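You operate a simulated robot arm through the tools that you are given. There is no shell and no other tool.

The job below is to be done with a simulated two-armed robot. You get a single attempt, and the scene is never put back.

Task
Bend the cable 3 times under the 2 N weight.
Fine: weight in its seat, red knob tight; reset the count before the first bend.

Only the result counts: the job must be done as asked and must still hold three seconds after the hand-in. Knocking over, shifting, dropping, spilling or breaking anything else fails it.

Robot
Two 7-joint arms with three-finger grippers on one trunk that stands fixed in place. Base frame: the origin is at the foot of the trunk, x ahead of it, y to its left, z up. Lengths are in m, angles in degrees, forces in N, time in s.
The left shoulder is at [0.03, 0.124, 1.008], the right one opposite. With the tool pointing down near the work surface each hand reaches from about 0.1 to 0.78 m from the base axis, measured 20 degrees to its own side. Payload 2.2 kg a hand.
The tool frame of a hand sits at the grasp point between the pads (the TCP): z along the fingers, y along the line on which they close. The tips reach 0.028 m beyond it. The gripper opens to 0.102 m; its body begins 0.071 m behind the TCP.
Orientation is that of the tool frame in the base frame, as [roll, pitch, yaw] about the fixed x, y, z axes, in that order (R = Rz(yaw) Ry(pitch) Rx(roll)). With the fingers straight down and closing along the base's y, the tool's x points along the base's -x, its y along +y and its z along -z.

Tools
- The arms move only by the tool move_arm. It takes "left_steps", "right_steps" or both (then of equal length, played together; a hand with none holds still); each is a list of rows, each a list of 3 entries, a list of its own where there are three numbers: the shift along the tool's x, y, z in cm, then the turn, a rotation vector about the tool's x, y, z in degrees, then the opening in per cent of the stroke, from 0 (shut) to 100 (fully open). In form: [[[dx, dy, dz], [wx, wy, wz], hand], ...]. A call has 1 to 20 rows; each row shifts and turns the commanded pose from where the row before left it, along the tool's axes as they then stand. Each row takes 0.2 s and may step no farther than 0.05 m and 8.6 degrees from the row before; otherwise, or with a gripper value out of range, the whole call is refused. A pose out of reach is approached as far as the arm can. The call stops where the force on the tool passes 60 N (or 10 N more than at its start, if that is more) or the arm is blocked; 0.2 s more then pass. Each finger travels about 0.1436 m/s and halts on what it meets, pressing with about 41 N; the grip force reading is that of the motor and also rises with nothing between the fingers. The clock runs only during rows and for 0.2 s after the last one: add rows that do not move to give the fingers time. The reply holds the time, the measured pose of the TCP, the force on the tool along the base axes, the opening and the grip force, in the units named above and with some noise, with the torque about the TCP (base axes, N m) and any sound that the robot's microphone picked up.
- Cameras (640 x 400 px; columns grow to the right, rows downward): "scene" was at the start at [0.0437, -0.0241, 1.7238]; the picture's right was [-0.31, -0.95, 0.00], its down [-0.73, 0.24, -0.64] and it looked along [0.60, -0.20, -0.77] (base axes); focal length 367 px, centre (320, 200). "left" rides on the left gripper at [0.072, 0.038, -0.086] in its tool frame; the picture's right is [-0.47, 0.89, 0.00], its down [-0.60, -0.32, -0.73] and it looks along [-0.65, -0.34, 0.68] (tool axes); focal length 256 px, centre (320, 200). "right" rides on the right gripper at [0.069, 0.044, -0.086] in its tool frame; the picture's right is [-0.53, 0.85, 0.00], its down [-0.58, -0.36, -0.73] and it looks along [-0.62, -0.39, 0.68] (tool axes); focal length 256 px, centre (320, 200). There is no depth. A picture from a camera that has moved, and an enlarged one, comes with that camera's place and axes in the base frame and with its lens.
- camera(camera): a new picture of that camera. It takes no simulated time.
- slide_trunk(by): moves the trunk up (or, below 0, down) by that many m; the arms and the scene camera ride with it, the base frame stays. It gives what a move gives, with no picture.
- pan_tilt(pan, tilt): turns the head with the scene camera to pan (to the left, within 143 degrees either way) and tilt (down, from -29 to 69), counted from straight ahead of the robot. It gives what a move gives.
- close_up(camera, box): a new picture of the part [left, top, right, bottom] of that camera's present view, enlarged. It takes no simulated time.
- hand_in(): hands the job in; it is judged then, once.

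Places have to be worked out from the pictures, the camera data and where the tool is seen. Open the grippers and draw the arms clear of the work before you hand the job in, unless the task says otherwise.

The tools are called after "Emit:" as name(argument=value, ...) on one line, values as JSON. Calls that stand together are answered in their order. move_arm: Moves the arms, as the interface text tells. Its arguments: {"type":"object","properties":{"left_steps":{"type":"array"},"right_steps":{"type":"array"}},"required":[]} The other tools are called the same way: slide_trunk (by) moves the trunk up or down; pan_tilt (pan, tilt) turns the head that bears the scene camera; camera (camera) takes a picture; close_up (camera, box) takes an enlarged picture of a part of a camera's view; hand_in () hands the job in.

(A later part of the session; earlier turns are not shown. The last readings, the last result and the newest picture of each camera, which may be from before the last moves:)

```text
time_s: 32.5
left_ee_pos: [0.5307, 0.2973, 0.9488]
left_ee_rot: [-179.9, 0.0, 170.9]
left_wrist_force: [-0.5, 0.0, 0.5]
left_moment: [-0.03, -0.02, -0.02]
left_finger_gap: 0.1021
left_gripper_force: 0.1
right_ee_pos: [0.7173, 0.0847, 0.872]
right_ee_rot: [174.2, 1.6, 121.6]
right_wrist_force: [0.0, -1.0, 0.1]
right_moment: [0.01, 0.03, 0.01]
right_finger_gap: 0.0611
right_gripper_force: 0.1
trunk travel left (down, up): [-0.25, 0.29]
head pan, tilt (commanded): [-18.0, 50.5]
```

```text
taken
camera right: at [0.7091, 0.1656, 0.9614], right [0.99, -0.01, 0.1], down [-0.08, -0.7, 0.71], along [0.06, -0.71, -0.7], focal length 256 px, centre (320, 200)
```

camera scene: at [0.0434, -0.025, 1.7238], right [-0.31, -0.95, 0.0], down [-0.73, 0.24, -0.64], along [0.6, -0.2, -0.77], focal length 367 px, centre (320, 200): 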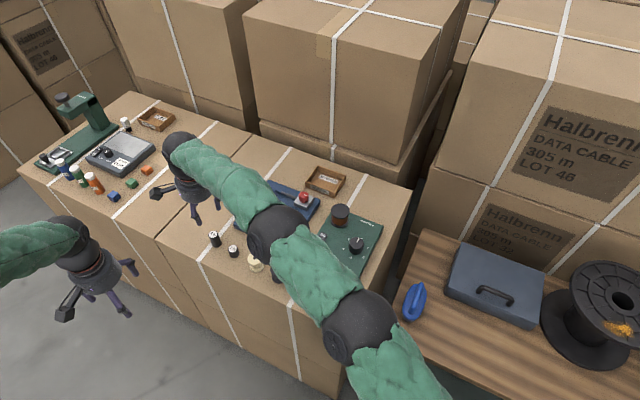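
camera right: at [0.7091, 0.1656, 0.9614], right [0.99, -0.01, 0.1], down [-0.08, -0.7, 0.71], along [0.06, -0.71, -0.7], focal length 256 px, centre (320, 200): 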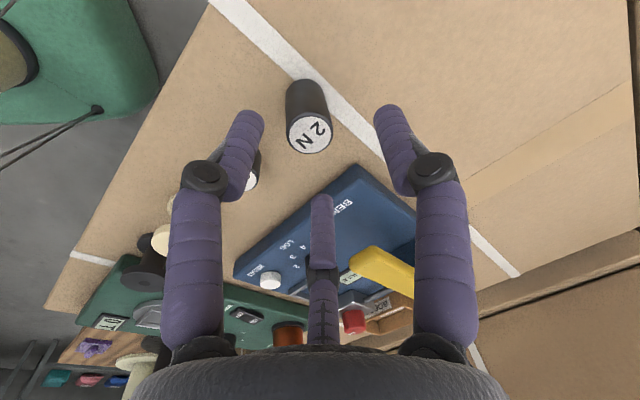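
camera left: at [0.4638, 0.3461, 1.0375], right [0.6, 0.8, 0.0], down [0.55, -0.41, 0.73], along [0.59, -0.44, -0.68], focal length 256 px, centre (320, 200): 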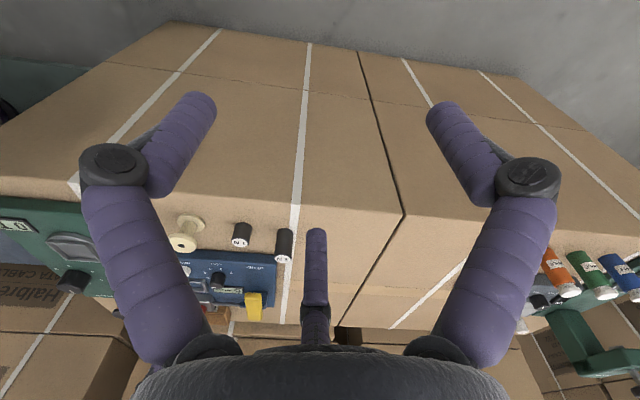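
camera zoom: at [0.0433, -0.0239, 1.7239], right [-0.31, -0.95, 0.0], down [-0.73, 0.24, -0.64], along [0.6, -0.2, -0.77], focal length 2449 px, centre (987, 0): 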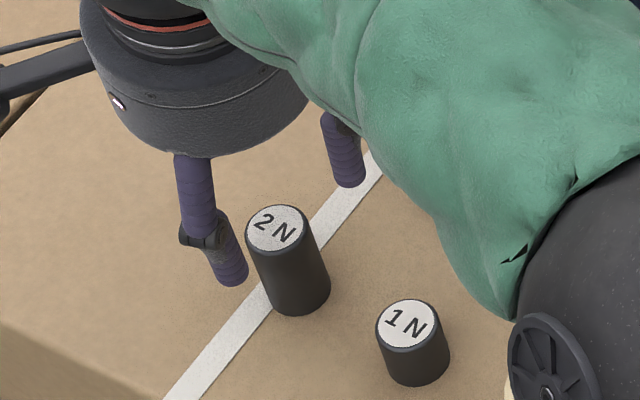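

Aligned within a couple of millimetres. I go down to TCP z≈0.819 around the weight and close stepwise.

Emit:
move_arm(right_steps=[[[0.055, -0.22, 2.64], [0, 0, 0], 60], [[0.055, -0.22, 2.64], [0, 0, 0], 60], [[0, 0, 0], [0, 0, 0], 48], [[0, 0, 0], [0, 0, 0], 38], [[0, 0, 0], [0, 0, 0], 32], [[0, 0, 0], [0, 0, 0], 32]])

Emit:
close_up(camera="left", box=[220, 200, 320, 290])

Emit:
close_up(camera="scene", box=[190, 200, 250, 260])

Emit:
close_up(camera="right", box=[220, 90, 420, 240])

```text
time_s: 33.9
left_ee_pos: [0.5293, 0.2977, 0.9498]
left_ee_rot: [179.9, 0.0, 171.0]
left_wrist_force: [0.3, -0.7, 0.6]
left_moment: [0.01, 0.0, 0.01]
left_finger_gap: 0.102
left_gripper_force: 0.0
right_ee_pos: [0.7183, 0.085, 0.8183]
right_ee_rot: [174.3, 1.5, 121.6]
right_wrist_force: [-0.6, 0.6, 0.4]
right_moment: [0.02, 0.04, 0.03]
right_finger_gap: 0.0332
right_gripper_force: 0.5
trunk travel left (down, up): [-0.25, 0.29]
head pan, tilt (commanded): [-18.0, 50.5]
```

```text
4.44 times, centred on (270, 245) of left
camera zoom: at [0.4639, 0.3464, 1.0375], right [0.6, 0.8, 0.0], down [0.55, -0.41, 0.73], along [0.59, -0.44, -0.68], focal length 1138 px, centre (542, 0)
```

zoom: 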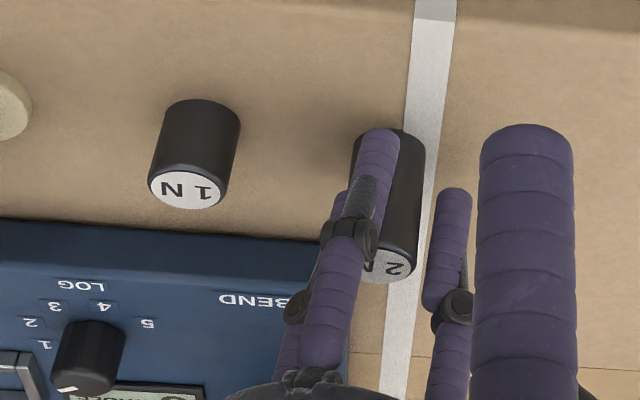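

```text
6.67 times, centred on (220, 230) of scene
camera zoom: at [0.0436, -0.0238, 1.7238], right [-0.31, -0.95, 0.0], down [-0.73, 0.24, -0.64], along [0.6, -0.2, -0.77], focal length 2449 px, centre (987, 0)
```

zoom: 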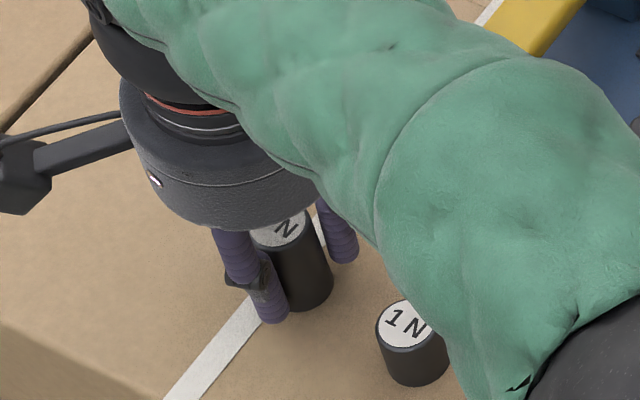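

```text
2.67 times, centred on (320, 165) of right
camera zoom: at [0.7111, 0.1652, 0.9075], right [0.99, -0.01, 0.1], down [-0.08, -0.7, 0.71], along [0.06, -0.71, -0.7], focal length 683 px, centre (320, 293)
```

zoom: 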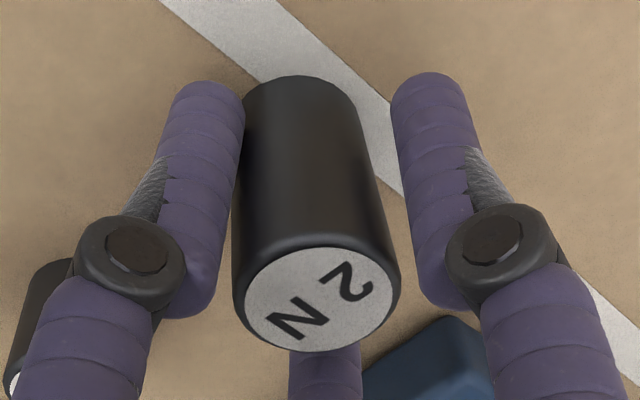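

One finger is just touching; I centre by 2 mm and close fully on the weight.

Emit:
move_arm(right_steps=[[[0.1, -0.17, 0], [0, 0, 0], 32], [[0, 0, 0], [0, 0, 0], 28], [[0, 0, 0], [0, 0, 0], 24], [[0, 0, 0], [0, 0, 0], 10], [[0, 0, 0], [0, 0, 0], 0]])

Emit:
close_up(camera="right", box=[220, 90, 420, 240])

Emit:
close_up(camera="left", box=[220, 200, 320, 290])

```text
time_s: 35.1
left_ee_pos: [0.5292, 0.2974, 0.9511]
left_ee_rot: [180.0, 0.0, 171.0]
left_wrist_force: [-0.3, 0.3, -0.5]
left_moment: [-0.03, 0.0, -0.04]
left_finger_gap: 0.102
left_gripper_force: 0.1
right_ee_pos: [0.7161, 0.0844, 0.8184]
right_ee_rot: [174.2, 1.6, 121.6]
right_wrist_force: [-0.5, -1.2, 1.9]
right_moment: [-0.09, 0.06, 0.04]
right_finger_gap: 0.0285
right_gripper_force: 40.9
trunk travel left (down, up): [-0.25, 0.29]
head pan, tilt (commanded): [-18.0, 50.5]
```

```text
2.67 times, centred on (320, 165) of right
camera zoom: at [0.709, 0.1648, 0.908], right [0.99, -0.01, 0.1], down [-0.08, -0.7, 0.71], along [0.06, -0.71, -0.7], focal length 683 px, centre (320, 293)
```

zoom: 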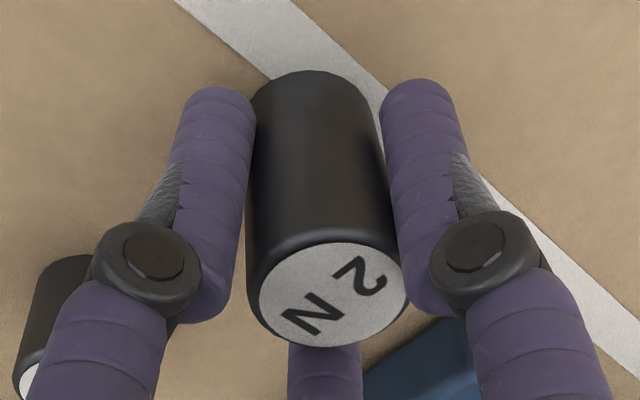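

```text
4.44 times, centred on (270, 245) of left
camera zoom: at [0.4638, 0.3462, 1.0376], right [0.6, 0.8, 0.0], down [0.55, -0.41, 0.73], along [0.59, -0.44, -0.68], focal length 1138 px, centre (542, 0)
```

zoom: 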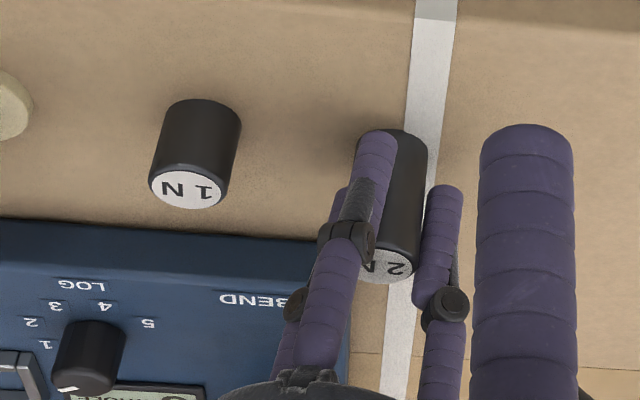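

The weight is gripped (gap 0.0285, 41 N). I lift it 12 cm straight up and look at how it hangs.

Emit:
move_arm(right_steps=[[[-0.05, 0.2, -2.0], [0, 0, 0], 0], [[-0.1, 0.41, -3.98], [0, 0, 0], 0], [[-0.1, 0.41, -3.98], [0, 0, 0], 0], [[-0.05, 0.2, -2.0], [0, 0, 0], 0], [[0, 0, 0], [0, 0, 0], 0]])

Emit:
camera(camera="left")

Emit:
close_up(camera="scene", box=[170, 180, 260, 270])

Emit:
close_up(camera="right", box=[220, 90, 420, 240])

```text
time_s: 36.3
left_ee_pos: [0.5296, 0.2971, 0.9507]
left_ee_rot: [-180.0, -0.1, 171.0]
left_wrist_force: [1.1, -0.8, -0.3]
left_moment: [-0.02, 0.02, 0.0]
left_finger_gap: 0.1019
left_gripper_force: 0.0
right_ee_pos: [0.7158, 0.0856, 0.9397]
right_ee_rot: [174.2, 1.4, 121.7]
right_wrist_force: [-1.0, -0.1, -1.8]
right_moment: [0.03, 0.02, 0.01]
right_finger_gap: 0.0281
right_gripper_force: 40.9
trunk travel left (down, up): [-0.25, 0.29]
head pan, tilt (commanded): [-18.0, 50.5]
```

```text
taken
camera left: at [0.4642, 0.3463, 1.0373], right [0.6, 0.8, 0.0], down [0.55, -0.41, 0.73], along [0.59, -0.44, -0.68], focal length 256 px, centre (320, 200)
```

left: 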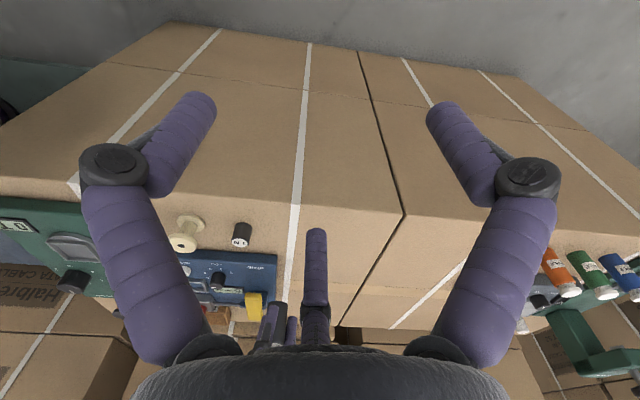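

```text
4.44 times, centred on (215, 225) of scene
camera zoom: at [0.044, -0.024, 1.7238], right [-0.31, -0.95, 0.0], down [-0.73, 0.24, -0.64], along [0.6, -0.2, -0.77], focal length 1633 px, centre (787, 89)
```

zoom: 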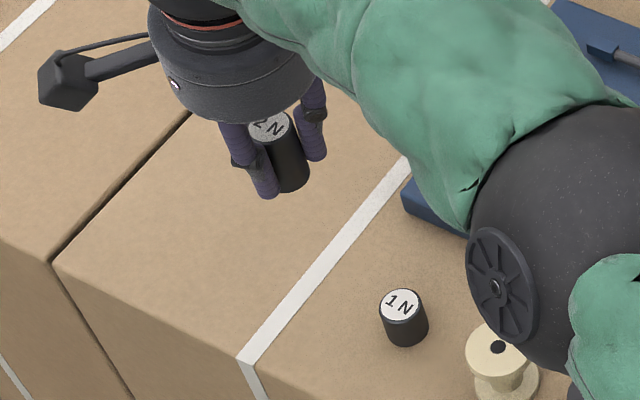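

```text
2.67 times, centred on (320, 165) of right
camera zoom: at [0.7081, 0.1651, 1.0284], right [0.99, -0.01, 0.1], down [-0.08, -0.7, 0.71], along [0.06, -0.71, -0.7], focal length 683 px, centre (320, 293)
```

zoom: 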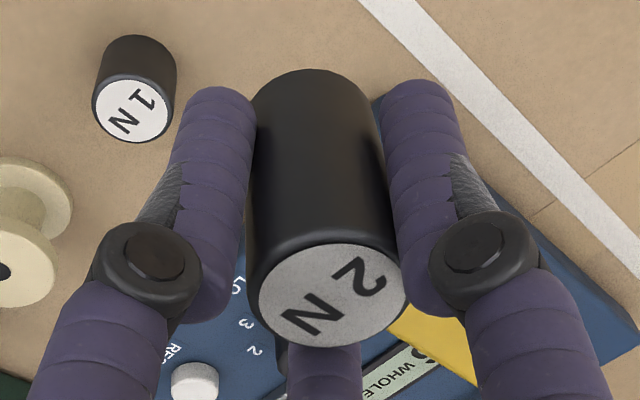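

The weight hangs firmly. I carry it over to above the seat at (0.712,−0.157) while the left hand returns to its earlier viewing place.

Emit:
move_arm(left_steps=[[[0, 0, 0], [0, 0, 0], 100], [[0.3, -2.0, 0.38], [0, 0, 0], 100], [[0.3, -2.0, 0.38], [0, 0, 0], 100], [[0.3, -2.0, 0.38], [0, 0, 0], 100], [[0.3, -2.0, 0.38], [0, 0, 0], 100], [[0.3, -2.0, 0.38], [0, 0, 8], 100], [[0, 0, 0], [0, 0, 0], 100]], right_steps=[[[-3.413, -2.173, -0.133], [0, 0, 0], 0], [[-3.413, -2.173, -0.133], [0, 0, 0], 0], [[-3.413, -2.173, -0.133], [0, 0, 0], 0], [[-3.413, -2.173, -0.133], [0, 0, 0], 0], [[-3.413, -2.173, -0.133], [0, 0, 0], 0], [[-3.413, -2.173, -0.133], [0, 0, 0], 0], [[0, 0, 0], [0, 0, 0], 0]])

Emit:
camera(camera="left")

Emit:
close_up(camera="scene", box=[240, 150, 330, 240])

Emit:
camera(camera="right")

```text
time_s: 37.9
left_ee_pos: [0.4987, 0.2003, 0.9322]
left_ee_rot: [179.9, 0.1, 162.8]
left_wrist_force: [-0.1, -0.1, 0.7]
left_moment: [-0.02, 0.02, 0.0]
left_finger_gap: 0.1019
left_gripper_force: 0.1
right_ee_pos: [0.713, -0.1565, 0.9406]
right_ee_rot: [174.3, 1.6, 121.6]
right_wrist_force: [0.0, 0.5, -1.6]
right_moment: [-0.01, 0.0, -0.03]
right_finger_gap: 0.028
right_gripper_force: 40.7
trunk travel left (down, up): [-0.25, 0.29]
head pan, tilt (commanded): [-18.0, 50.5]
```

```text
taken
camera left: at [0.4413, 0.2591, 1.0189], right [0.7, 0.71, 0.0], down [0.48, -0.48, 0.73], along [0.52, -0.52, -0.68], focal length 256 px, centre (320, 200)
```

left: 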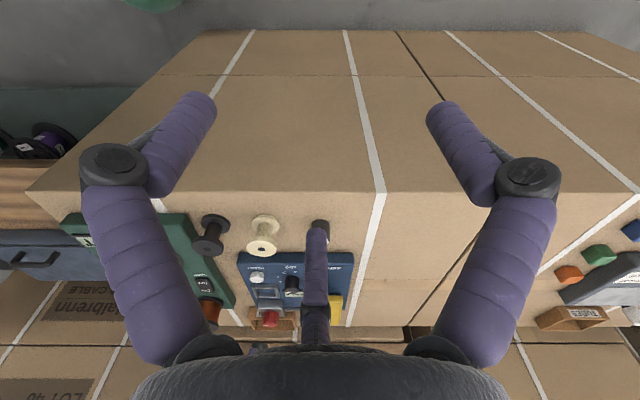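

```text
4.44 times, centred on (285, 195) of scene
camera zoom: at [0.044, -0.0229, 1.7238], right [-0.31, -0.95, 0.0], down [-0.73, 0.24, -0.64], along [0.6, -0.2, -0.77], focal length 1633 px, centre (476, 222)
```

zoom: 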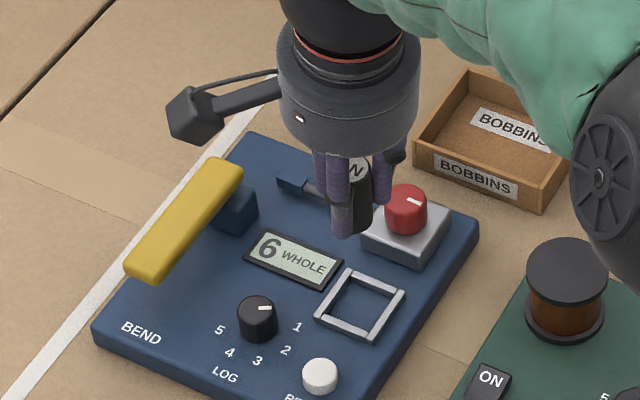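

```text
taken
camera right: at [0.7059, -0.0765, 1.0288], right [0.99, -0.01, 0.1], down [-0.08, -0.7, 0.71], along [0.06, -0.71, -0.7], focal length 256 px, centre (320, 200)
```

right: 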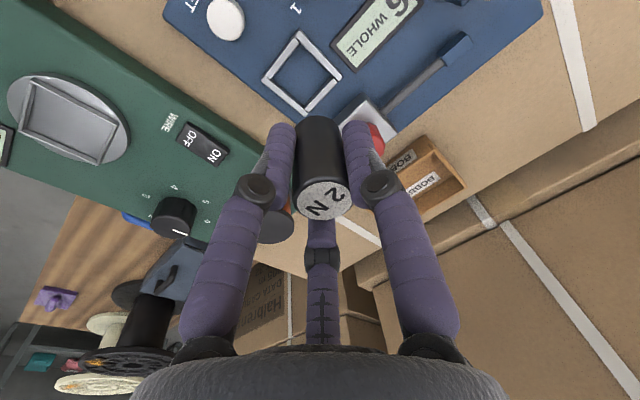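

The weight is above the seat region. I lower it to about 1 cm over the frame, then check alignment from three views.

Emit:
move_arm(right_steps=[[[0.067, -0.253, 2.47], [0, 0, 0], 0], [[0.067, -0.253, 2.47], [0, 0, 0], 0], [[0.067, -0.253, 2.4], [0, 0, 0], 0], [[0, 0, 0], [0, 0, 0], 0]])

Emit:
close_up(camera="left", box=[230, 255, 330, 345])

Emit:
close_up(camera="scene", box=[265, 180, 325, 230])

Emit:
close_up(camera="right", box=[220, 50, 420, 230])

```text
time_s: 38.9
left_ee_pos: [0.4981, 0.2003, 0.9319]
left_ee_rot: [180.0, 0.0, 162.9]
left_wrist_force: [0.5, -0.6, -0.5]
left_moment: [0.03, -0.01, 0.01]
left_finger_gap: 0.1021
left_gripper_force: 0.0
right_ee_pos: [0.7125, -0.156, 0.8658]
right_ee_rot: [174.2, 1.6, 121.6]
right_wrist_force: [-0.4, 0.2, -1.8]
right_moment: [0.03, 0.02, -0.02]
right_finger_gap: 0.0278
right_gripper_force: 40.7
trunk travel left (down, up): [-0.25, 0.29]
head pan, tilt (commanded): [-18.0, 50.5]
```

```text
4.44 times, centred on (280, 300) of left
camera zoom: at [0.4409, 0.2584, 1.0193], right [0.7, 0.71, 0.0], down [0.48, -0.48, 0.73], along [0.52, -0.51, -0.68], focal length 1138 px, centre (498, -244)
```

zoom: 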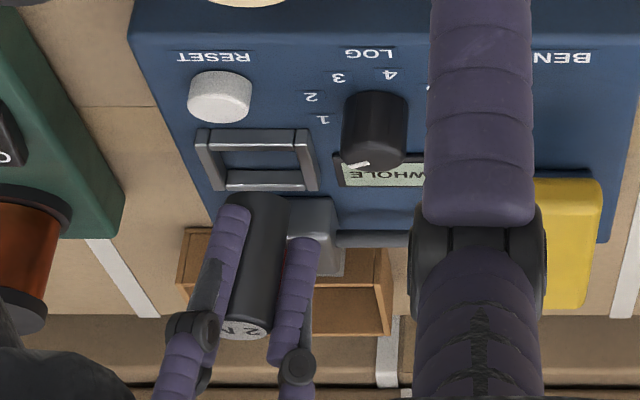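

```text
8.00 times, centred on (295, 205) of scene
camera zoom: at [0.0434, -0.0242, 1.7239], right [-0.31, -0.95, 0.0], down [-0.73, 0.24, -0.64], along [0.6, -0.2, -0.77], focal length 2939 px, centre (520, 160)
```

zoom: 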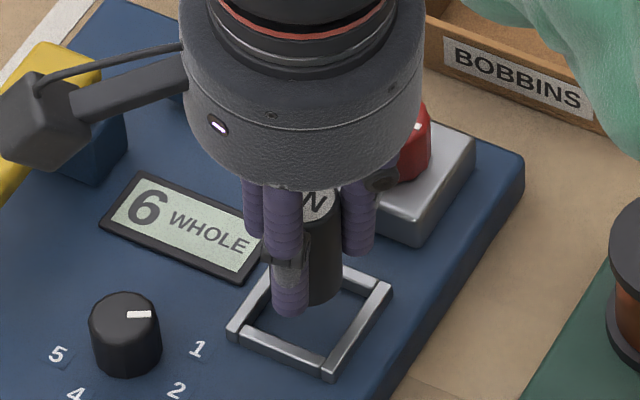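

```text
2.22 times, centred on (320, 140) of right
camera zoom: at [0.705, -0.0763, 0.9548], right [0.99, -0.01, 0.1], down [-0.08, -0.7, 0.71], along [0.06, -0.71, -0.7], focal length 569 px, centre (320, 333)
```

zoom: 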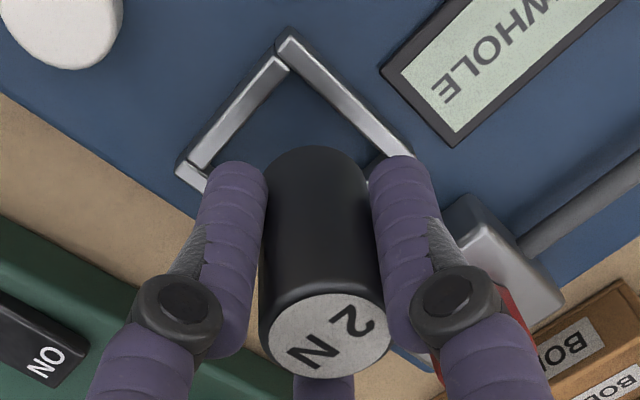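

Scene, left and right views suggest the weight should go about 3 mm toward −x and 1–2 mm toward −y. I shift so and lower by 7 mm to reduce parallax before re-measuring.

Emit:
move_arm(right_steps=[[[0.05, -0.41, 0.72], [0, 0, 0], 0], [[0, 0, 0], [0, 0, 0], 0]])

Emit:
close_up(camera="left", box=[255, 275, 305, 315])

Emit:
close_up(camera="scene", box=[275, 200, 315, 235])

Emit:
close_up(camera="right", box=[240, 50, 400, 180])

```text
time_s: 39.5
left_ee_pos: [0.4997, 0.2023, 0.9315]
left_ee_rot: [180.0, 0.0, 163.0]
left_wrist_force: [0.0, 0.1, 0.1]
left_moment: [0.02, 0.04, 0.04]
left_finger_gap: 0.1021
left_gripper_force: 0.1
right_ee_pos: [0.7094, -0.1564, 0.8588]
right_ee_rot: [174.2, 1.6, 121.6]
right_wrist_force: [0.1, 0.6, -2.3]
right_moment: [-0.01, -0.03, 0.01]
right_finger_gap: 0.0277
right_gripper_force: 40.2
trunk travel left (down, up): [-0.25, 0.29]
head pan, tilt (commanded): [-18.0, 50.5]
```

```text
10.00 times, centred on (280, 295) of left
camera zoom: at [0.4413, 0.2585, 1.019], right [0.7, 0.71, 0.0], down [0.49, -0.48, 0.73], along [0.52, -0.51, -0.68], focal length 2560 px, centre (720, -750)
```

zoom: 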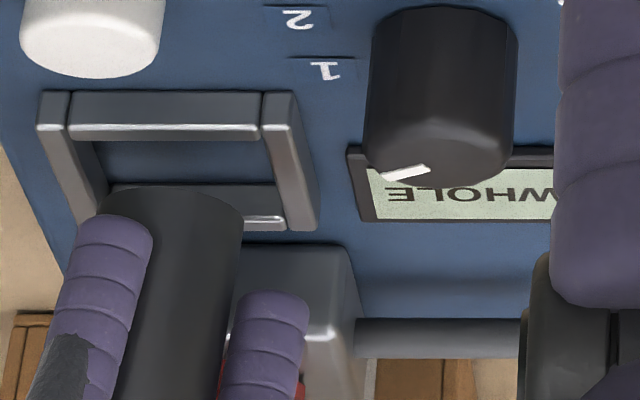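

```text
11.43 times, centred on (295, 218) of scene
camera zoom: at [0.044, -0.024, 1.7238], right [-0.31, -0.95, 0.0], down [-0.73, 0.24, -0.64], along [0.6, -0.2, -0.77], focal length 4199 px, centre (606, 0)
```

zoom: 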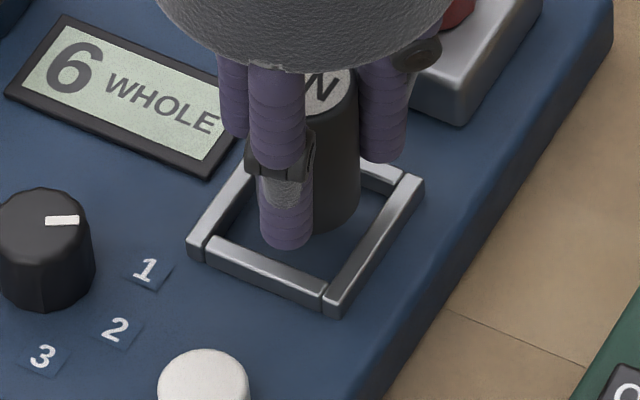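

```text
3.08 times, centred on (320, 115) of right
camera zoom: at [0.7022, -0.0773, 0.9471], right [0.99, -0.01, 0.1], down [-0.08, -0.7, 0.71], along [0.06, -0.71, -0.7], focal length 788 px, centre (320, 462)
```

zoom: 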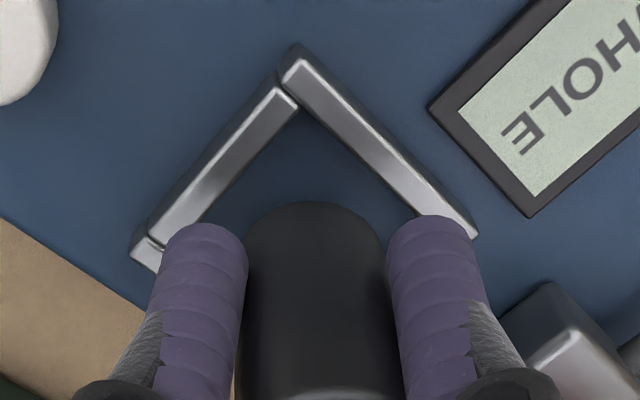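

Measured at near-equal height, the weight is now centred over the seat within about 1 mm. I make a small correction and lower it 8 mm, watching the force.

Emit:
move_arm(right_steps=[[[0.13, -0.04, 0.4], [0, 0, 0], 0], [[0, -0.03, 0.39], [0, 0, 0], 0], [[0, 0, 0], [0, 0, 0], 0]])

Emit:
close_up(camera="left", box=[255, 275, 305, 315])

Emit:
close_up(camera="scene", box=[275, 200, 315, 235])

Emit:
close_up(camera="right", box=[240, 50, 400, 180])

```text
time_s: 40.3
left_ee_pos: [0.499, 0.2005, 0.9319]
left_ee_rot: [-180.0, 0.0, 163.0]
left_wrist_force: [0.4, 0.2, -0.1]
left_moment: [-0.03, -0.01, -0.01]
left_finger_gap: 0.1017
left_gripper_force: 0.1
right_ee_pos: [0.7083, -0.1564, 0.85]
right_ee_rot: [174.2, 1.5, 121.7]
right_wrist_force: [1.0, 0.2, -2.4]
right_moment: [0.03, -0.01, -0.03]
right_finger_gap: 0.0277
right_gripper_force: 41.2
trunk travel left (down, up): [-0.25, 0.29]
head pan, tilt (commanded): [-18.0, 50.5]
```

```text
10.00 times, centred on (280, 295) of left
camera zoom: at [0.4412, 0.2585, 1.0191], right [0.7, 0.71, 0.0], down [0.48, -0.48, 0.73], along [0.52, -0.51, -0.68], focal length 2560 px, centre (720, -750)
```

zoom: 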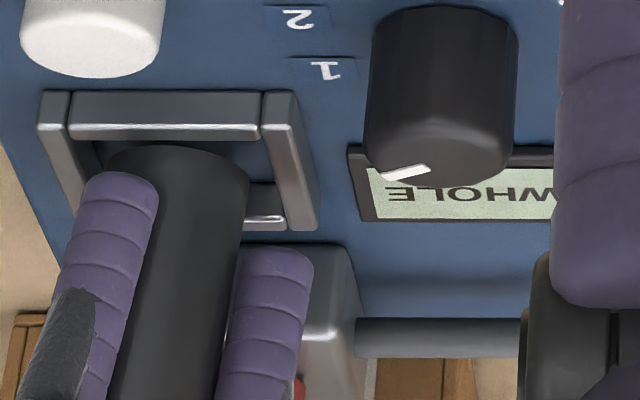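

```text
11.43 times, centred on (295, 218) of scene
camera zoom: at [0.0439, -0.024, 1.7238], right [-0.31, -0.95, 0.0], down [-0.73, 0.24, -0.64], along [0.6, -0.2, -0.77], focal length 4199 px, centre (606, 0)
```

zoom: 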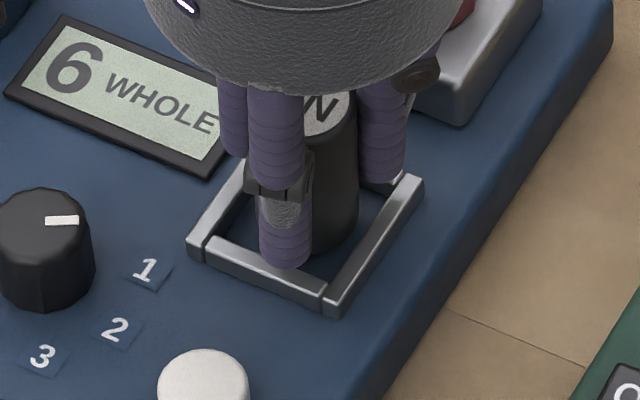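

```text
3.08 times, centred on (320, 115) of right
camera zoom: at [0.7015, -0.0765, 0.9396], right [0.99, -0.01, 0.1], down [-0.08, -0.7, 0.71], along [0.06, -0.71, -0.7], focal length 788 px, centre (320, 462)
```

zoom: 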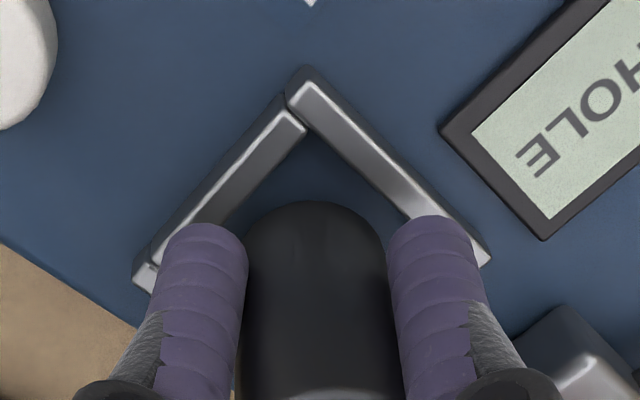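

All three views agree that the weight is centred in the frame and its bottom is already just inside. I lower it further in 2 mm steps until it touches.

Emit:
move_arm(right_steps=[[[0.01, -0.02, 0.2], [0, 0, 0], 0], [[0.01, -0.02, 0.2], [0, 0, 0], 0], [[0, 0, 0], [0, 0, 0], 0]])

Emit:
move_arm(right_steps=[[[0.01, -0.02, 0.15], [0, 0, 0], 0], [[0, 0, 0], [0, 0, 0], 0]])

Emit:
close_up(camera="left", box=[255, 275, 305, 315])

Emit:
close_up(camera="scene", box=[275, 200, 315, 235])

```text
time_s: 41.1
left_ee_pos: [0.4993, 0.2014, 0.9323]
left_ee_rot: [180.0, 0.0, 163.1]
left_wrist_force: [-0.3, 0.5, 0.2]
left_moment: [0.0, 0.01, 0.01]
left_finger_gap: 0.102
left_gripper_force: 0.1
right_ee_pos: [0.7077, -0.1578, 0.8462]
right_ee_rot: [174.2, 1.5, 121.6]
right_wrist_force: [0.9, 0.1, -1.8]
right_moment: [-0.01, 0.0, -0.01]
right_finger_gap: 0.0277
right_gripper_force: 40.4
trunk travel left (down, up): [-0.25, 0.29]
head pan, tilt (commanded): [-18.0, 50.5]
```

```text
time_s: 41.7
left_ee_pos: [0.4997, 0.2001, 0.9322]
left_ee_rot: [-180.0, 0.0, 163.1]
left_wrist_force: [-0.7, 0.0, -0.3]
left_moment: [-0.02, -0.01, -0.01]
left_finger_gap: 0.102
left_gripper_force: 0.1
right_ee_pos: [0.7087, -0.158, 0.844]
right_ee_rot: [174.2, 1.5, 121.6]
right_wrist_force: [0.4, -0.1, -2.8]
right_moment: [0.0, -0.01, -0.02]
right_finger_gap: 0.0278
right_gripper_force: 41.2
trunk travel left (down, up): [-0.25, 0.29]
head pan, tilt (commanded): [-18.0, 50.5]
```

```text
10.00 times, centred on (280, 295) of left
camera zoom: at [0.4412, 0.2584, 1.0191], right [0.7, 0.71, 0.0], down [0.48, -0.48, 0.73], along [0.52, -0.51, -0.68], focal length 2560 px, centre (720, -750)
```

zoom: 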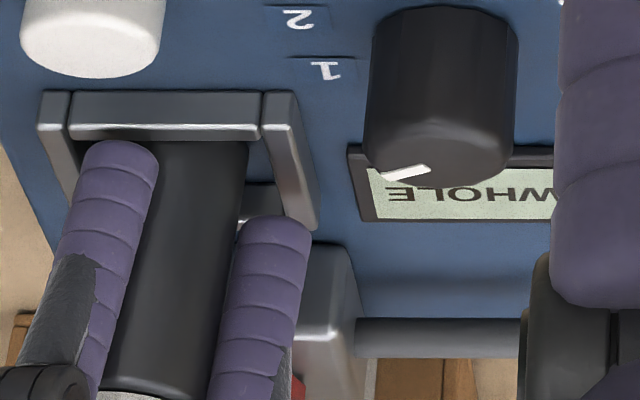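

```text
11.43 times, centred on (295, 218) of scene
camera zoom: at [0.0439, -0.0241, 1.7238], right [-0.31, -0.95, 0.0], down [-0.73, 0.24, -0.64], along [0.6, -0.2, -0.77], focal length 4199 px, centre (606, 0)
```

zoom: 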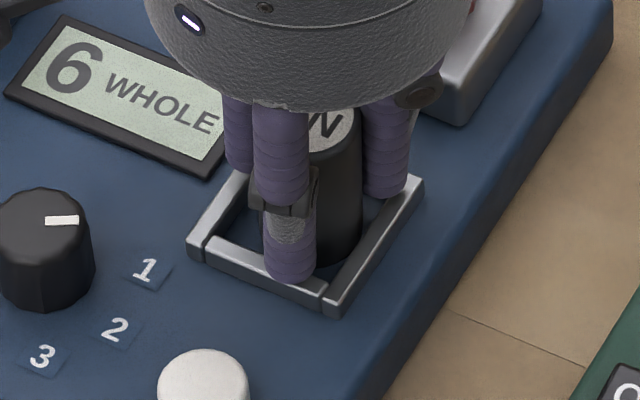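

The weight is inside the frame; no contact yet. I lower by another 1.5 mm at a time and watch the force.

Emit:
move_arm(right_steps=[[[0.0, -0.02, 0.15], [0, 0, 0], 0], [[0, 0, 0], [0, 0, 0], 0]])

Emit:
close_up(camera="scene", box=[275, 200, 315, 235])

Emit:
close_up(camera="right", box=[240, 50, 400, 180])

```text
time_s: 42.3
left_ee_pos: [0.4977, 0.2009, 0.9321]
left_ee_rot: [-180.0, 0.0, 163.0]
left_wrist_force: [0.6, 0.8, -0.2]
left_moment: [0.01, 0.0, 0.0]
left_finger_gap: 0.1019
left_gripper_force: 0.1
right_ee_pos: [0.7084, -0.1568, 0.8429]
right_ee_rot: [174.1, 1.5, 121.5]
right_wrist_force: [-2.4, 0.5, 8.1]
right_moment: [-0.05, 0.2, -0.04]
right_finger_gap: 0.0279
right_gripper_force: 40.8
trunk travel left (down, up): [-0.25, 0.29]
head pan, tilt (commanded): [-18.0, 50.5]
```

```text
11.43 times, centred on (295, 218) of scene
camera zoom: at [0.0425, -0.0237, 1.724], right [-0.31, -0.95, 0.0], down [-0.73, 0.24, -0.64], along [0.61, -0.2, -0.77], focal length 4199 px, centre (606, 0)
```

zoom: 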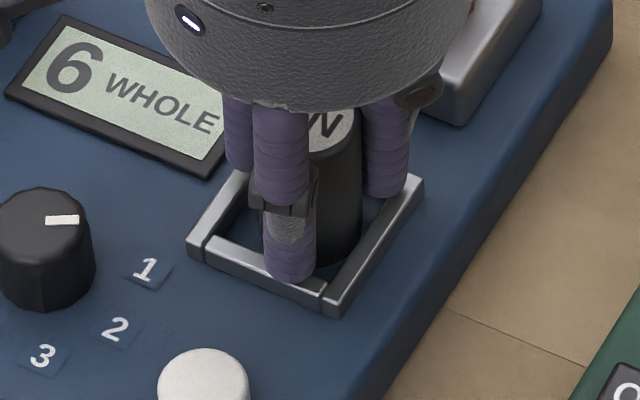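

```text
3.08 times, centred on (320, 115) of right
camera zoom: at [0.7007, -0.0771, 0.9333], right [0.99, -0.01, 0.1], down [-0.08, -0.7, 0.71], along [0.06, -0.71, -0.7], focal length 788 px, centre (320, 462)
```

zoom: 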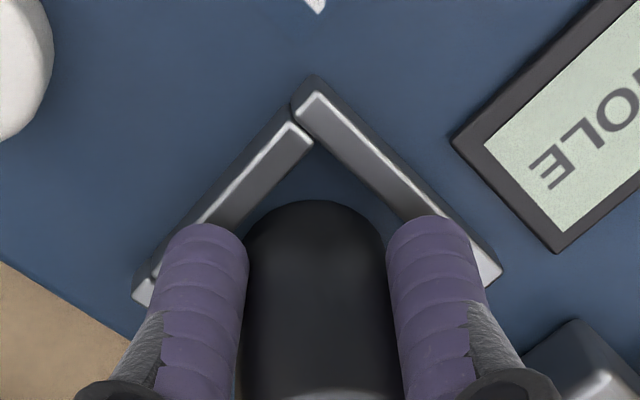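

Contact: the force rose to about +8 N, so the weight (or the lowest fingertip) has met the tester at the expected height. I ease up by 0.8 mm and open the fingers slowly.

Emit:
move_arm(right_steps=[[[0, 0.01, -0.08], [0, 0, 0], 0], [[0, 0, 0], [0, 0, 0], 28], [[0, 0, 0], [0, 0, 0], 31], [[0, 0, 0], [0, 0, 0], 35], [[0, 0, 0], [0, 0, 0], 40], [[0, 0, 0], [0, 0, 0], 40]])

Emit:
close_up(camera="scene", box=[275, 200, 315, 235])

Emit:
close_up(camera="right", box=[240, 50, 400, 180])

Emit:
close_up(camera="left", box=[255, 275, 305, 315])

```text
time_s: 43.7
left_ee_pos: [0.4991, 0.2011, 0.9311]
left_ee_rot: [-180.0, 0.0, 162.9]
left_wrist_force: [0.6, -0.5, -0.5]
left_moment: [0.01, 0.03, 0.01]
left_finger_gap: 0.102
left_gripper_force: 0.0
right_ee_pos: [0.7082, -0.1565, 0.8433]
right_ee_rot: [174.2, 1.4, 121.5]
right_wrist_force: [0.6, 0.5, -0.1]
right_moment: [0.0, 0.01, -0.01]
right_finger_gap: 0.041
right_gripper_force: 0.1
trunk travel left (down, up): [-0.25, 0.29]
head pan, tilt (commanded): [-18.0, 50.5]
```

```text
11.43 times, centred on (295, 218) of scene
camera zoom: at [0.0437, -0.024, 1.7238], right [-0.31, -0.95, 0.0], down [-0.73, 0.24, -0.64], along [0.6, -0.2, -0.77], focal length 4199 px, centre (606, 0)
```

zoom: 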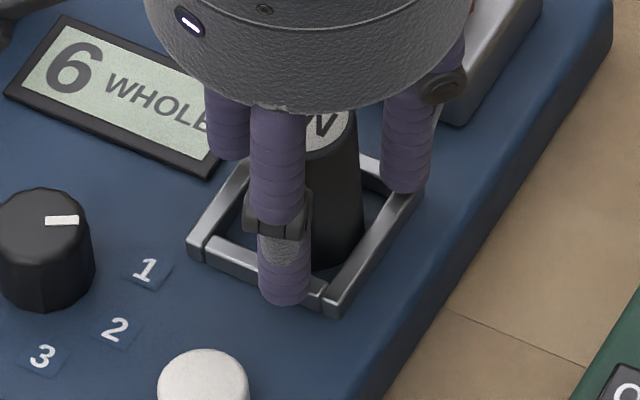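

```text
3.08 times, centred on (320, 115) of right
camera zoom: at [0.701, -0.0771, 0.9325], right [0.99, -0.01, 0.1], down [-0.08, -0.7, 0.71], along [0.06, -0.71, -0.7], focal length 788 px, centre (320, 462)
```

zoom: 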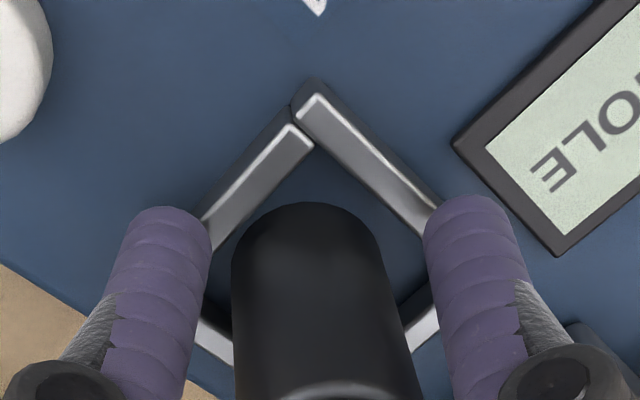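

```text
10.00 times, centred on (280, 295) of left
camera zoom: at [0.4411, 0.2585, 1.0191], right [0.7, 0.71, 0.0], down [0.48, -0.48, 0.73], along [0.52, -0.51, -0.68], focal length 2560 px, centre (720, -750)
```

zoom: 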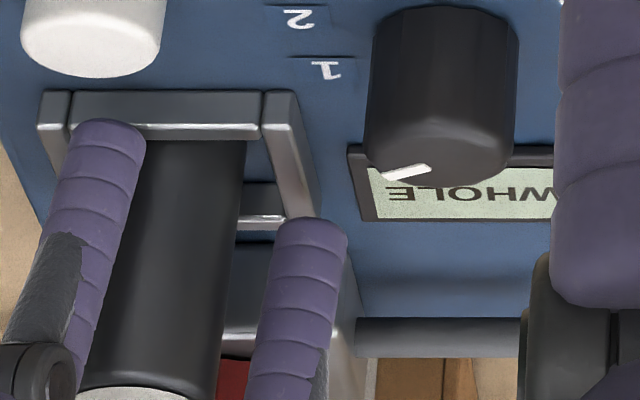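

The weight stands free in its seat. I raise the right hand straight up.

Emit:
move_arm(right_steps=[[[0, 0, 0], [0, 0, 0], 48], [[-0.05, 0.2, -2.0], [0, 0, 0], 48], [[-0.1, 0.41, -3.98], [0, 0, 0], 50], [[-0.1, 0.41, -3.98], [0, 0, 0], 50], [[0, 0, 0], [0, 0, 0], 50]])

Emit:
close_up(camera="scene", box=[230, 170, 330, 250])

Emit:
close_up(camera="left", box=[240, 260, 320, 330])

```text
time_s: 44.9
left_ee_pos: [0.4999, 0.2007, 0.9313]
left_ee_rot: [179.9, 0.0, 163.0]
left_wrist_force: [0.2, 0.6, 0.0]
left_moment: [0.0, 0.01, 0.03]
left_finger_gap: 0.102
left_gripper_force: 0.0
right_ee_pos: [0.7075, -0.1572, 0.9451]
right_ee_rot: [174.3, 1.5, 121.7]
right_wrist_force: [-0.9, -0.4, 0.2]
right_moment: [0.0, 0.01, -0.01]
right_finger_gap: 0.051
right_gripper_force: 0.1
trunk travel left (down, up): [-0.25, 0.29]
head pan, tilt (commanded): [-18.0, 50.5]
```

```text
5.00 times, centred on (280, 210) of scene
camera zoom: at [0.0443, -0.0241, 1.7238], right [-0.31, -0.95, 0.0], down [-0.73, 0.24, -0.64], along [0.6, -0.2, -0.77], focal length 1837 px, centre (520, 150)
```

zoom: 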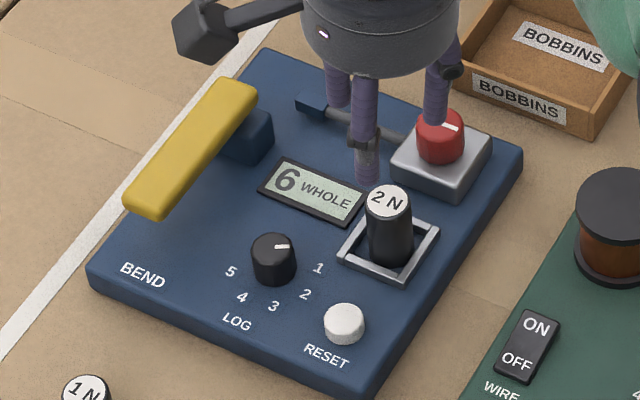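

```text
5.71 times, centred on (280, 295) of left
camera zoom: at [0.4415, 0.2584, 1.0189], right [0.7, 0.71, 0.0], down [0.49, -0.48, 0.73], along [0.52, -0.51, -0.68], focal length 1463 px, centre (549, -343)
```

zoom: 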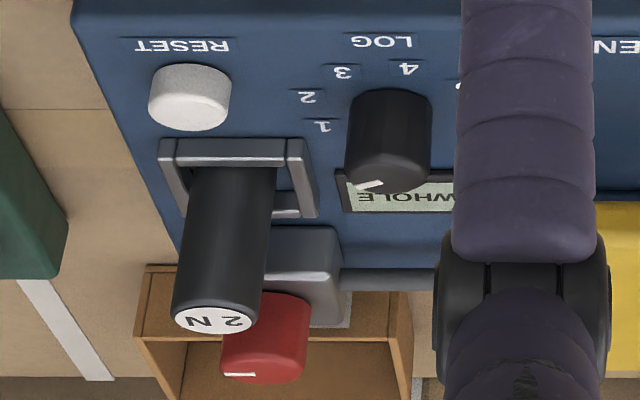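

The 2 N weight is upright in its seat and the knob is still tight. Next is RESET: its top is at about (0.664,−0.116,0.818). I close the right hand's fingers and bring the tips above the button.

Emit:
move_arm(right_steps=[[[2.93, -0.91, -0.17], [0, 0, 0], 20], [[2.93, -0.91, -0.17], [0, 0, 0], 0], [[0.09, -0.36, 3.0], [0, 0, 0], 0], [[0.09, -0.36, 3.0], [0, 0, 0], 0], [[0, 0, 0], [0, 0, 0], 0]])

Emit:
close_up(camera="scene", box=[250, 180, 330, 250])

Emit:
close_up(camera="left", box=[230, 255, 310, 325])

Emit:
camera(camera="right")

```text
time_s: 46.1
left_ee_pos: [0.5004, 0.2007, 0.9323]
left_ee_rot: [179.9, -0.1, 163.0]
left_wrist_force: [-0.1, 0.1, 0.2]
left_moment: [-0.01, -0.01, 0.02]
left_finger_gap: 0.1023
left_gripper_force: 0.1
right_ee_pos: [0.6609, -0.1186, 0.8827]
right_ee_rot: [174.2, 1.6, 121.6]
right_wrist_force: [-1.2, 0.6, 0.7]
right_moment: [-0.03, 0.02, 0.0]
right_finger_gap: 0.0022
right_gripper_force: 31.8
trunk travel left (down, up): [-0.25, 0.29]
head pan, tilt (commanded): [-18.0, 50.5]
```

```text
5.71 times, centred on (290, 215) of scene
camera zoom: at [0.0437, -0.0241, 1.7238], right [-0.31, -0.95, 0.0], down [-0.73, 0.24, -0.64], along [0.6, -0.2, -0.77], focal length 2099 px, centre (491, 114)
```

zoom: 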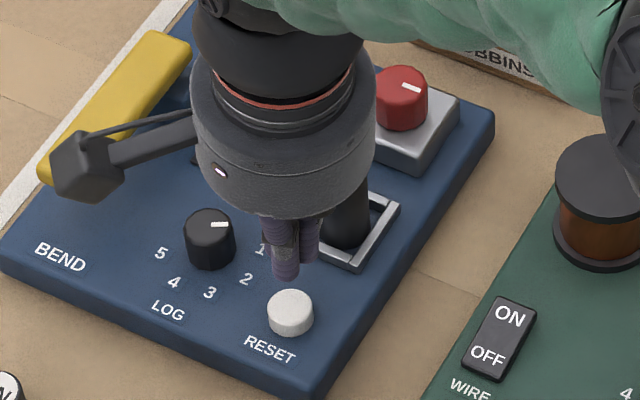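

```text
5.71 times, centred on (270, 290) of left
camera zoom: at [0.4411, 0.2584, 1.0192], right [0.7, 0.71, 0.0], down [0.48, -0.48, 0.73], along [0.52, -0.51, -0.68], focal length 1463 px, centre (606, -314)
```

zoom: 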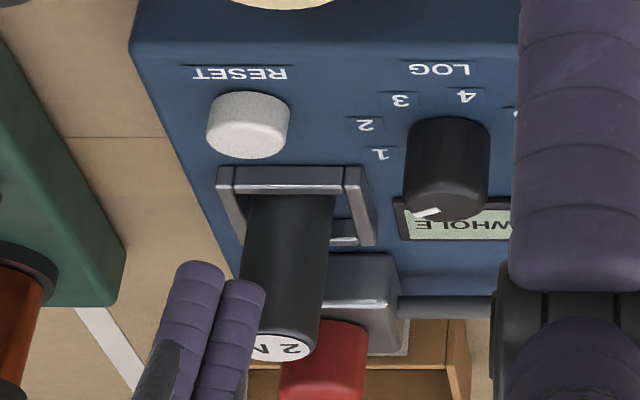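

```text
taken
camera right: at [0.6527, -0.0386, 0.9715], right [0.99, -0.01, 0.1], down [-0.08, -0.7, 0.71], along [0.06, -0.71, -0.7], focal length 256 px, centre (320, 200)
```

right: 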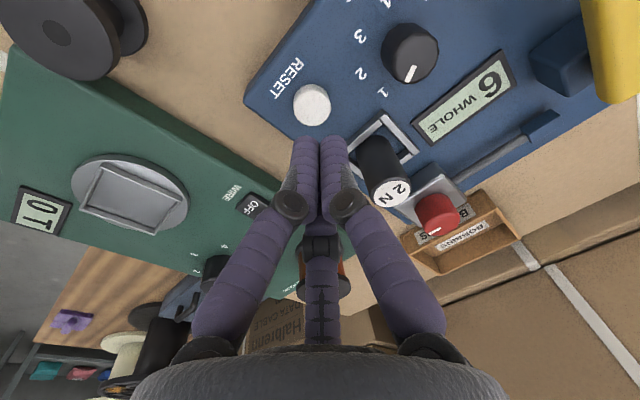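

The tips line up with the button in both views. I lower to just above the button and then press gently in small steps.

Emit:
move_arm(right_steps=[[[0.05, -0.17, 1.7], [0, 0, 0], 0], [[0.04, -0.17, 1.5], [0, 0, 0], 0], [[0, 0, 0], [0, 0, 0], 0]])

Emit:
close_up(camera="scene", box=[250, 180, 330, 250])

Emit:
close_up(camera="left", box=[230, 255, 310, 325])

```text
time_s: 46.9
left_ee_pos: [0.4988, 0.1998, 0.9315]
left_ee_rot: [180.0, 0.0, 163.0]
left_wrist_force: [-0.5, 0.0, 0.0]
left_moment: [0.01, 0.01, 0.0]
left_finger_gap: 0.1019
left_gripper_force: 0.1
right_ee_pos: [0.6604, -0.118, 0.8507]
right_ee_rot: [174.1, 1.6, 121.6]
right_wrist_force: [0.6, 0.4, -0.6]
right_moment: [-0.02, 0.01, -0.01]
right_finger_gap: 0.0019
right_gripper_force: 31.6
trunk travel left (down, up): [-0.25, 0.29]
head pan, tilt (commanded): [-18.0, 50.5]
```

```text
5.71 times, centred on (290, 215) of scene
camera zoom: at [0.0436, -0.024, 1.7238], right [-0.31, -0.95, 0.0], down [-0.73, 0.24, -0.64], along [0.6, -0.2, -0.77], focal length 2099 px, centre (491, 114)
```

zoom: 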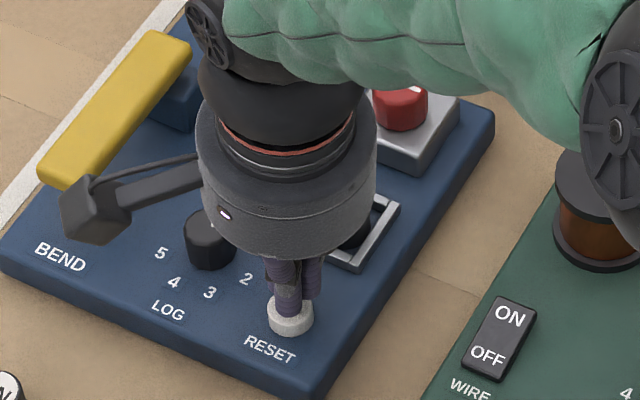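

```text
5.71 times, centred on (270, 290) of left
camera zoom: at [0.441, 0.2585, 1.0192], right [0.7, 0.71, 0.0], down [0.48, -0.48, 0.73], along [0.52, -0.51, -0.68], focal length 1463 px, centre (606, -314)
```

zoom: 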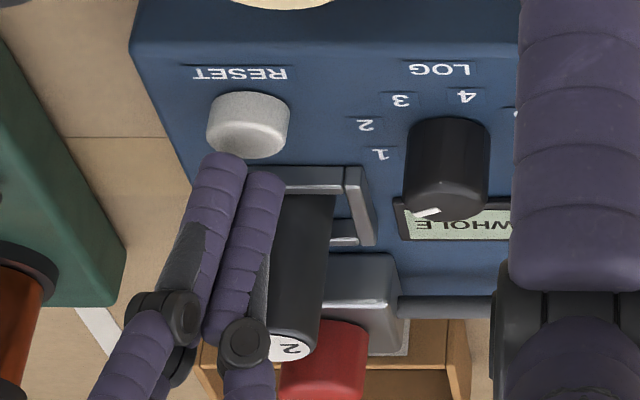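

Emit:
move_arm(right_steps=[[[0.0, -0.03, 0.3], [0, 0, 0], 0], [[0.0, -0.02, 0.15], [0, 0, 0], 0], [[0, 0, 0], [0, 0, 0], 0]])

Emit:
camera(camera="right")

```text
time_s: 47.7
left_ee_pos: [0.4991, 0.2002, 0.9336]
left_ee_rot: [180.0, 0.0, 163.0]
left_wrist_force: [0.5, 0.1, -0.7]
left_moment: [0.0, 0.01, 0.03]
left_finger_gap: 0.102
left_gripper_force: 0.0
right_ee_pos: [0.6601, -0.1187, 0.8466]
right_ee_rot: [174.2, 1.5, 121.5]
right_wrist_force: [0.5, -0.9, 0.9]
right_moment: [0.01, -0.03, -0.03]
right_finger_gap: 0.0023
right_gripper_force: 31.5
trunk travel left (down, up): [-0.25, 0.29]
head pan, tilt (commanded): [-18.0, 50.5]
```

```text
taken
camera right: at [0.6536, -0.0378, 0.9357], right [0.99, -0.01, 0.1], down [-0.08, -0.7, 0.71], along [0.06, -0.71, -0.7], focal length 256 px, centre (320, 200)
```

right: 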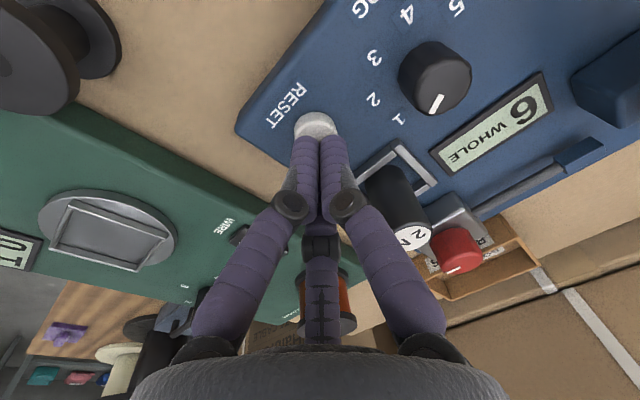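

The right camera shows the display still at 6; no contact force yet. I press on in 1.5–2 mm steps.

Emit:
move_arm(right_steps=[[[0.0, -0.02, 0.2], [0, 0, 0], 0], [[0, 0, 0], [0, 0, 0], 0]])

Emit:
close_up(camera="right", box=[270, 40, 570, 230])

Emit:
move_arm(right_steps=[[[0.0, -0.02, 0.2], [0, 0, 0], 0], [[0, 0, 0], [0, 0, 0], 0]])

Emit:
close_up(camera="right", box=[270, 40, 570, 230])

```text
time_s: 48.3
left_ee_pos: [0.499, 0.2018, 0.9312]
left_ee_rot: [-180.0, 0.1, 163.0]
left_wrist_force: [-0.2, 0.3, -0.3]
left_moment: [-0.02, 0.01, 0.01]
left_finger_gap: 0.1021
left_gripper_force: 0.1
right_ee_pos: [0.6595, -0.1167, 0.8439]
right_ee_rot: [174.2, 1.5, 121.6]
right_wrist_force: [0.0, -0.1, 0.3]
right_moment: [0.02, 0.01, 0.02]
right_finger_gap: 0.0022
right_gripper_force: 31.2
trunk travel left (down, up): [-0.25, 0.29]
head pan, tilt (commanded): [-18.0, 50.5]
```

```text
2.11 times, centred on (420, 135) of right
camera zoom: at [0.6532, -0.0378, 0.9336], right [0.99, -0.01, 0.1], down [-0.08, -0.7, 0.71], along [0.06, -0.71, -0.7], focal length 539 px, centre (110, 337)
```

zoom: 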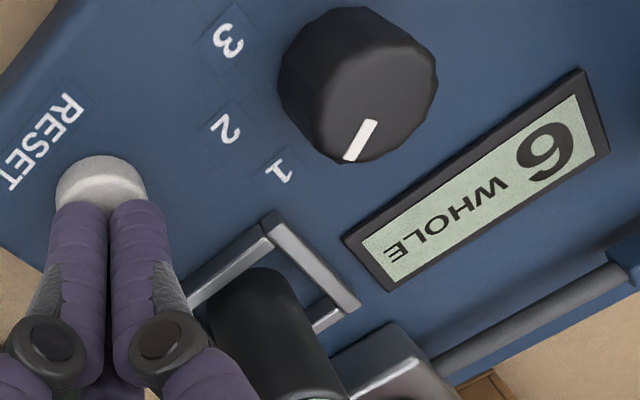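

```text
time_s: 48.9
left_ee_pos: [0.4984, 0.1997, 0.9314]
left_ee_rot: [-180.0, 0.0, 163.0]
left_wrist_force: [0.2, -0.4, -1.1]
left_moment: [0.01, 0.0, 0.01]
left_finger_gap: 0.1021
left_gripper_force: 0.0
right_ee_pos: [0.6599, -0.1189, 0.8429]
right_ee_rot: [174.2, 1.5, 121.6]
right_wrist_force: [-0.5, -0.3, 0.3]
right_moment: [-0.01, -0.02, 0.01]
right_finger_gap: 0.0022
right_gripper_force: 31.6
trunk travel left (down, up): [-0.25, 0.29]
head pan, tilt (commanded): [-18.0, 50.5]
```

```text
2.11 times, centred on (420, 135) of right
camera zoom: at [0.6532, -0.0376, 0.9316], right [0.99, -0.01, 0.1], down [-0.08, -0.7, 0.71], along [0.06, -0.71, -0.7], focal length 539 px, centre (110, 337)
```

zoom: 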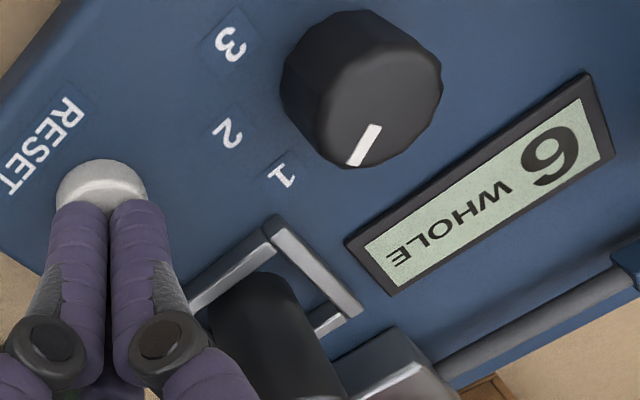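

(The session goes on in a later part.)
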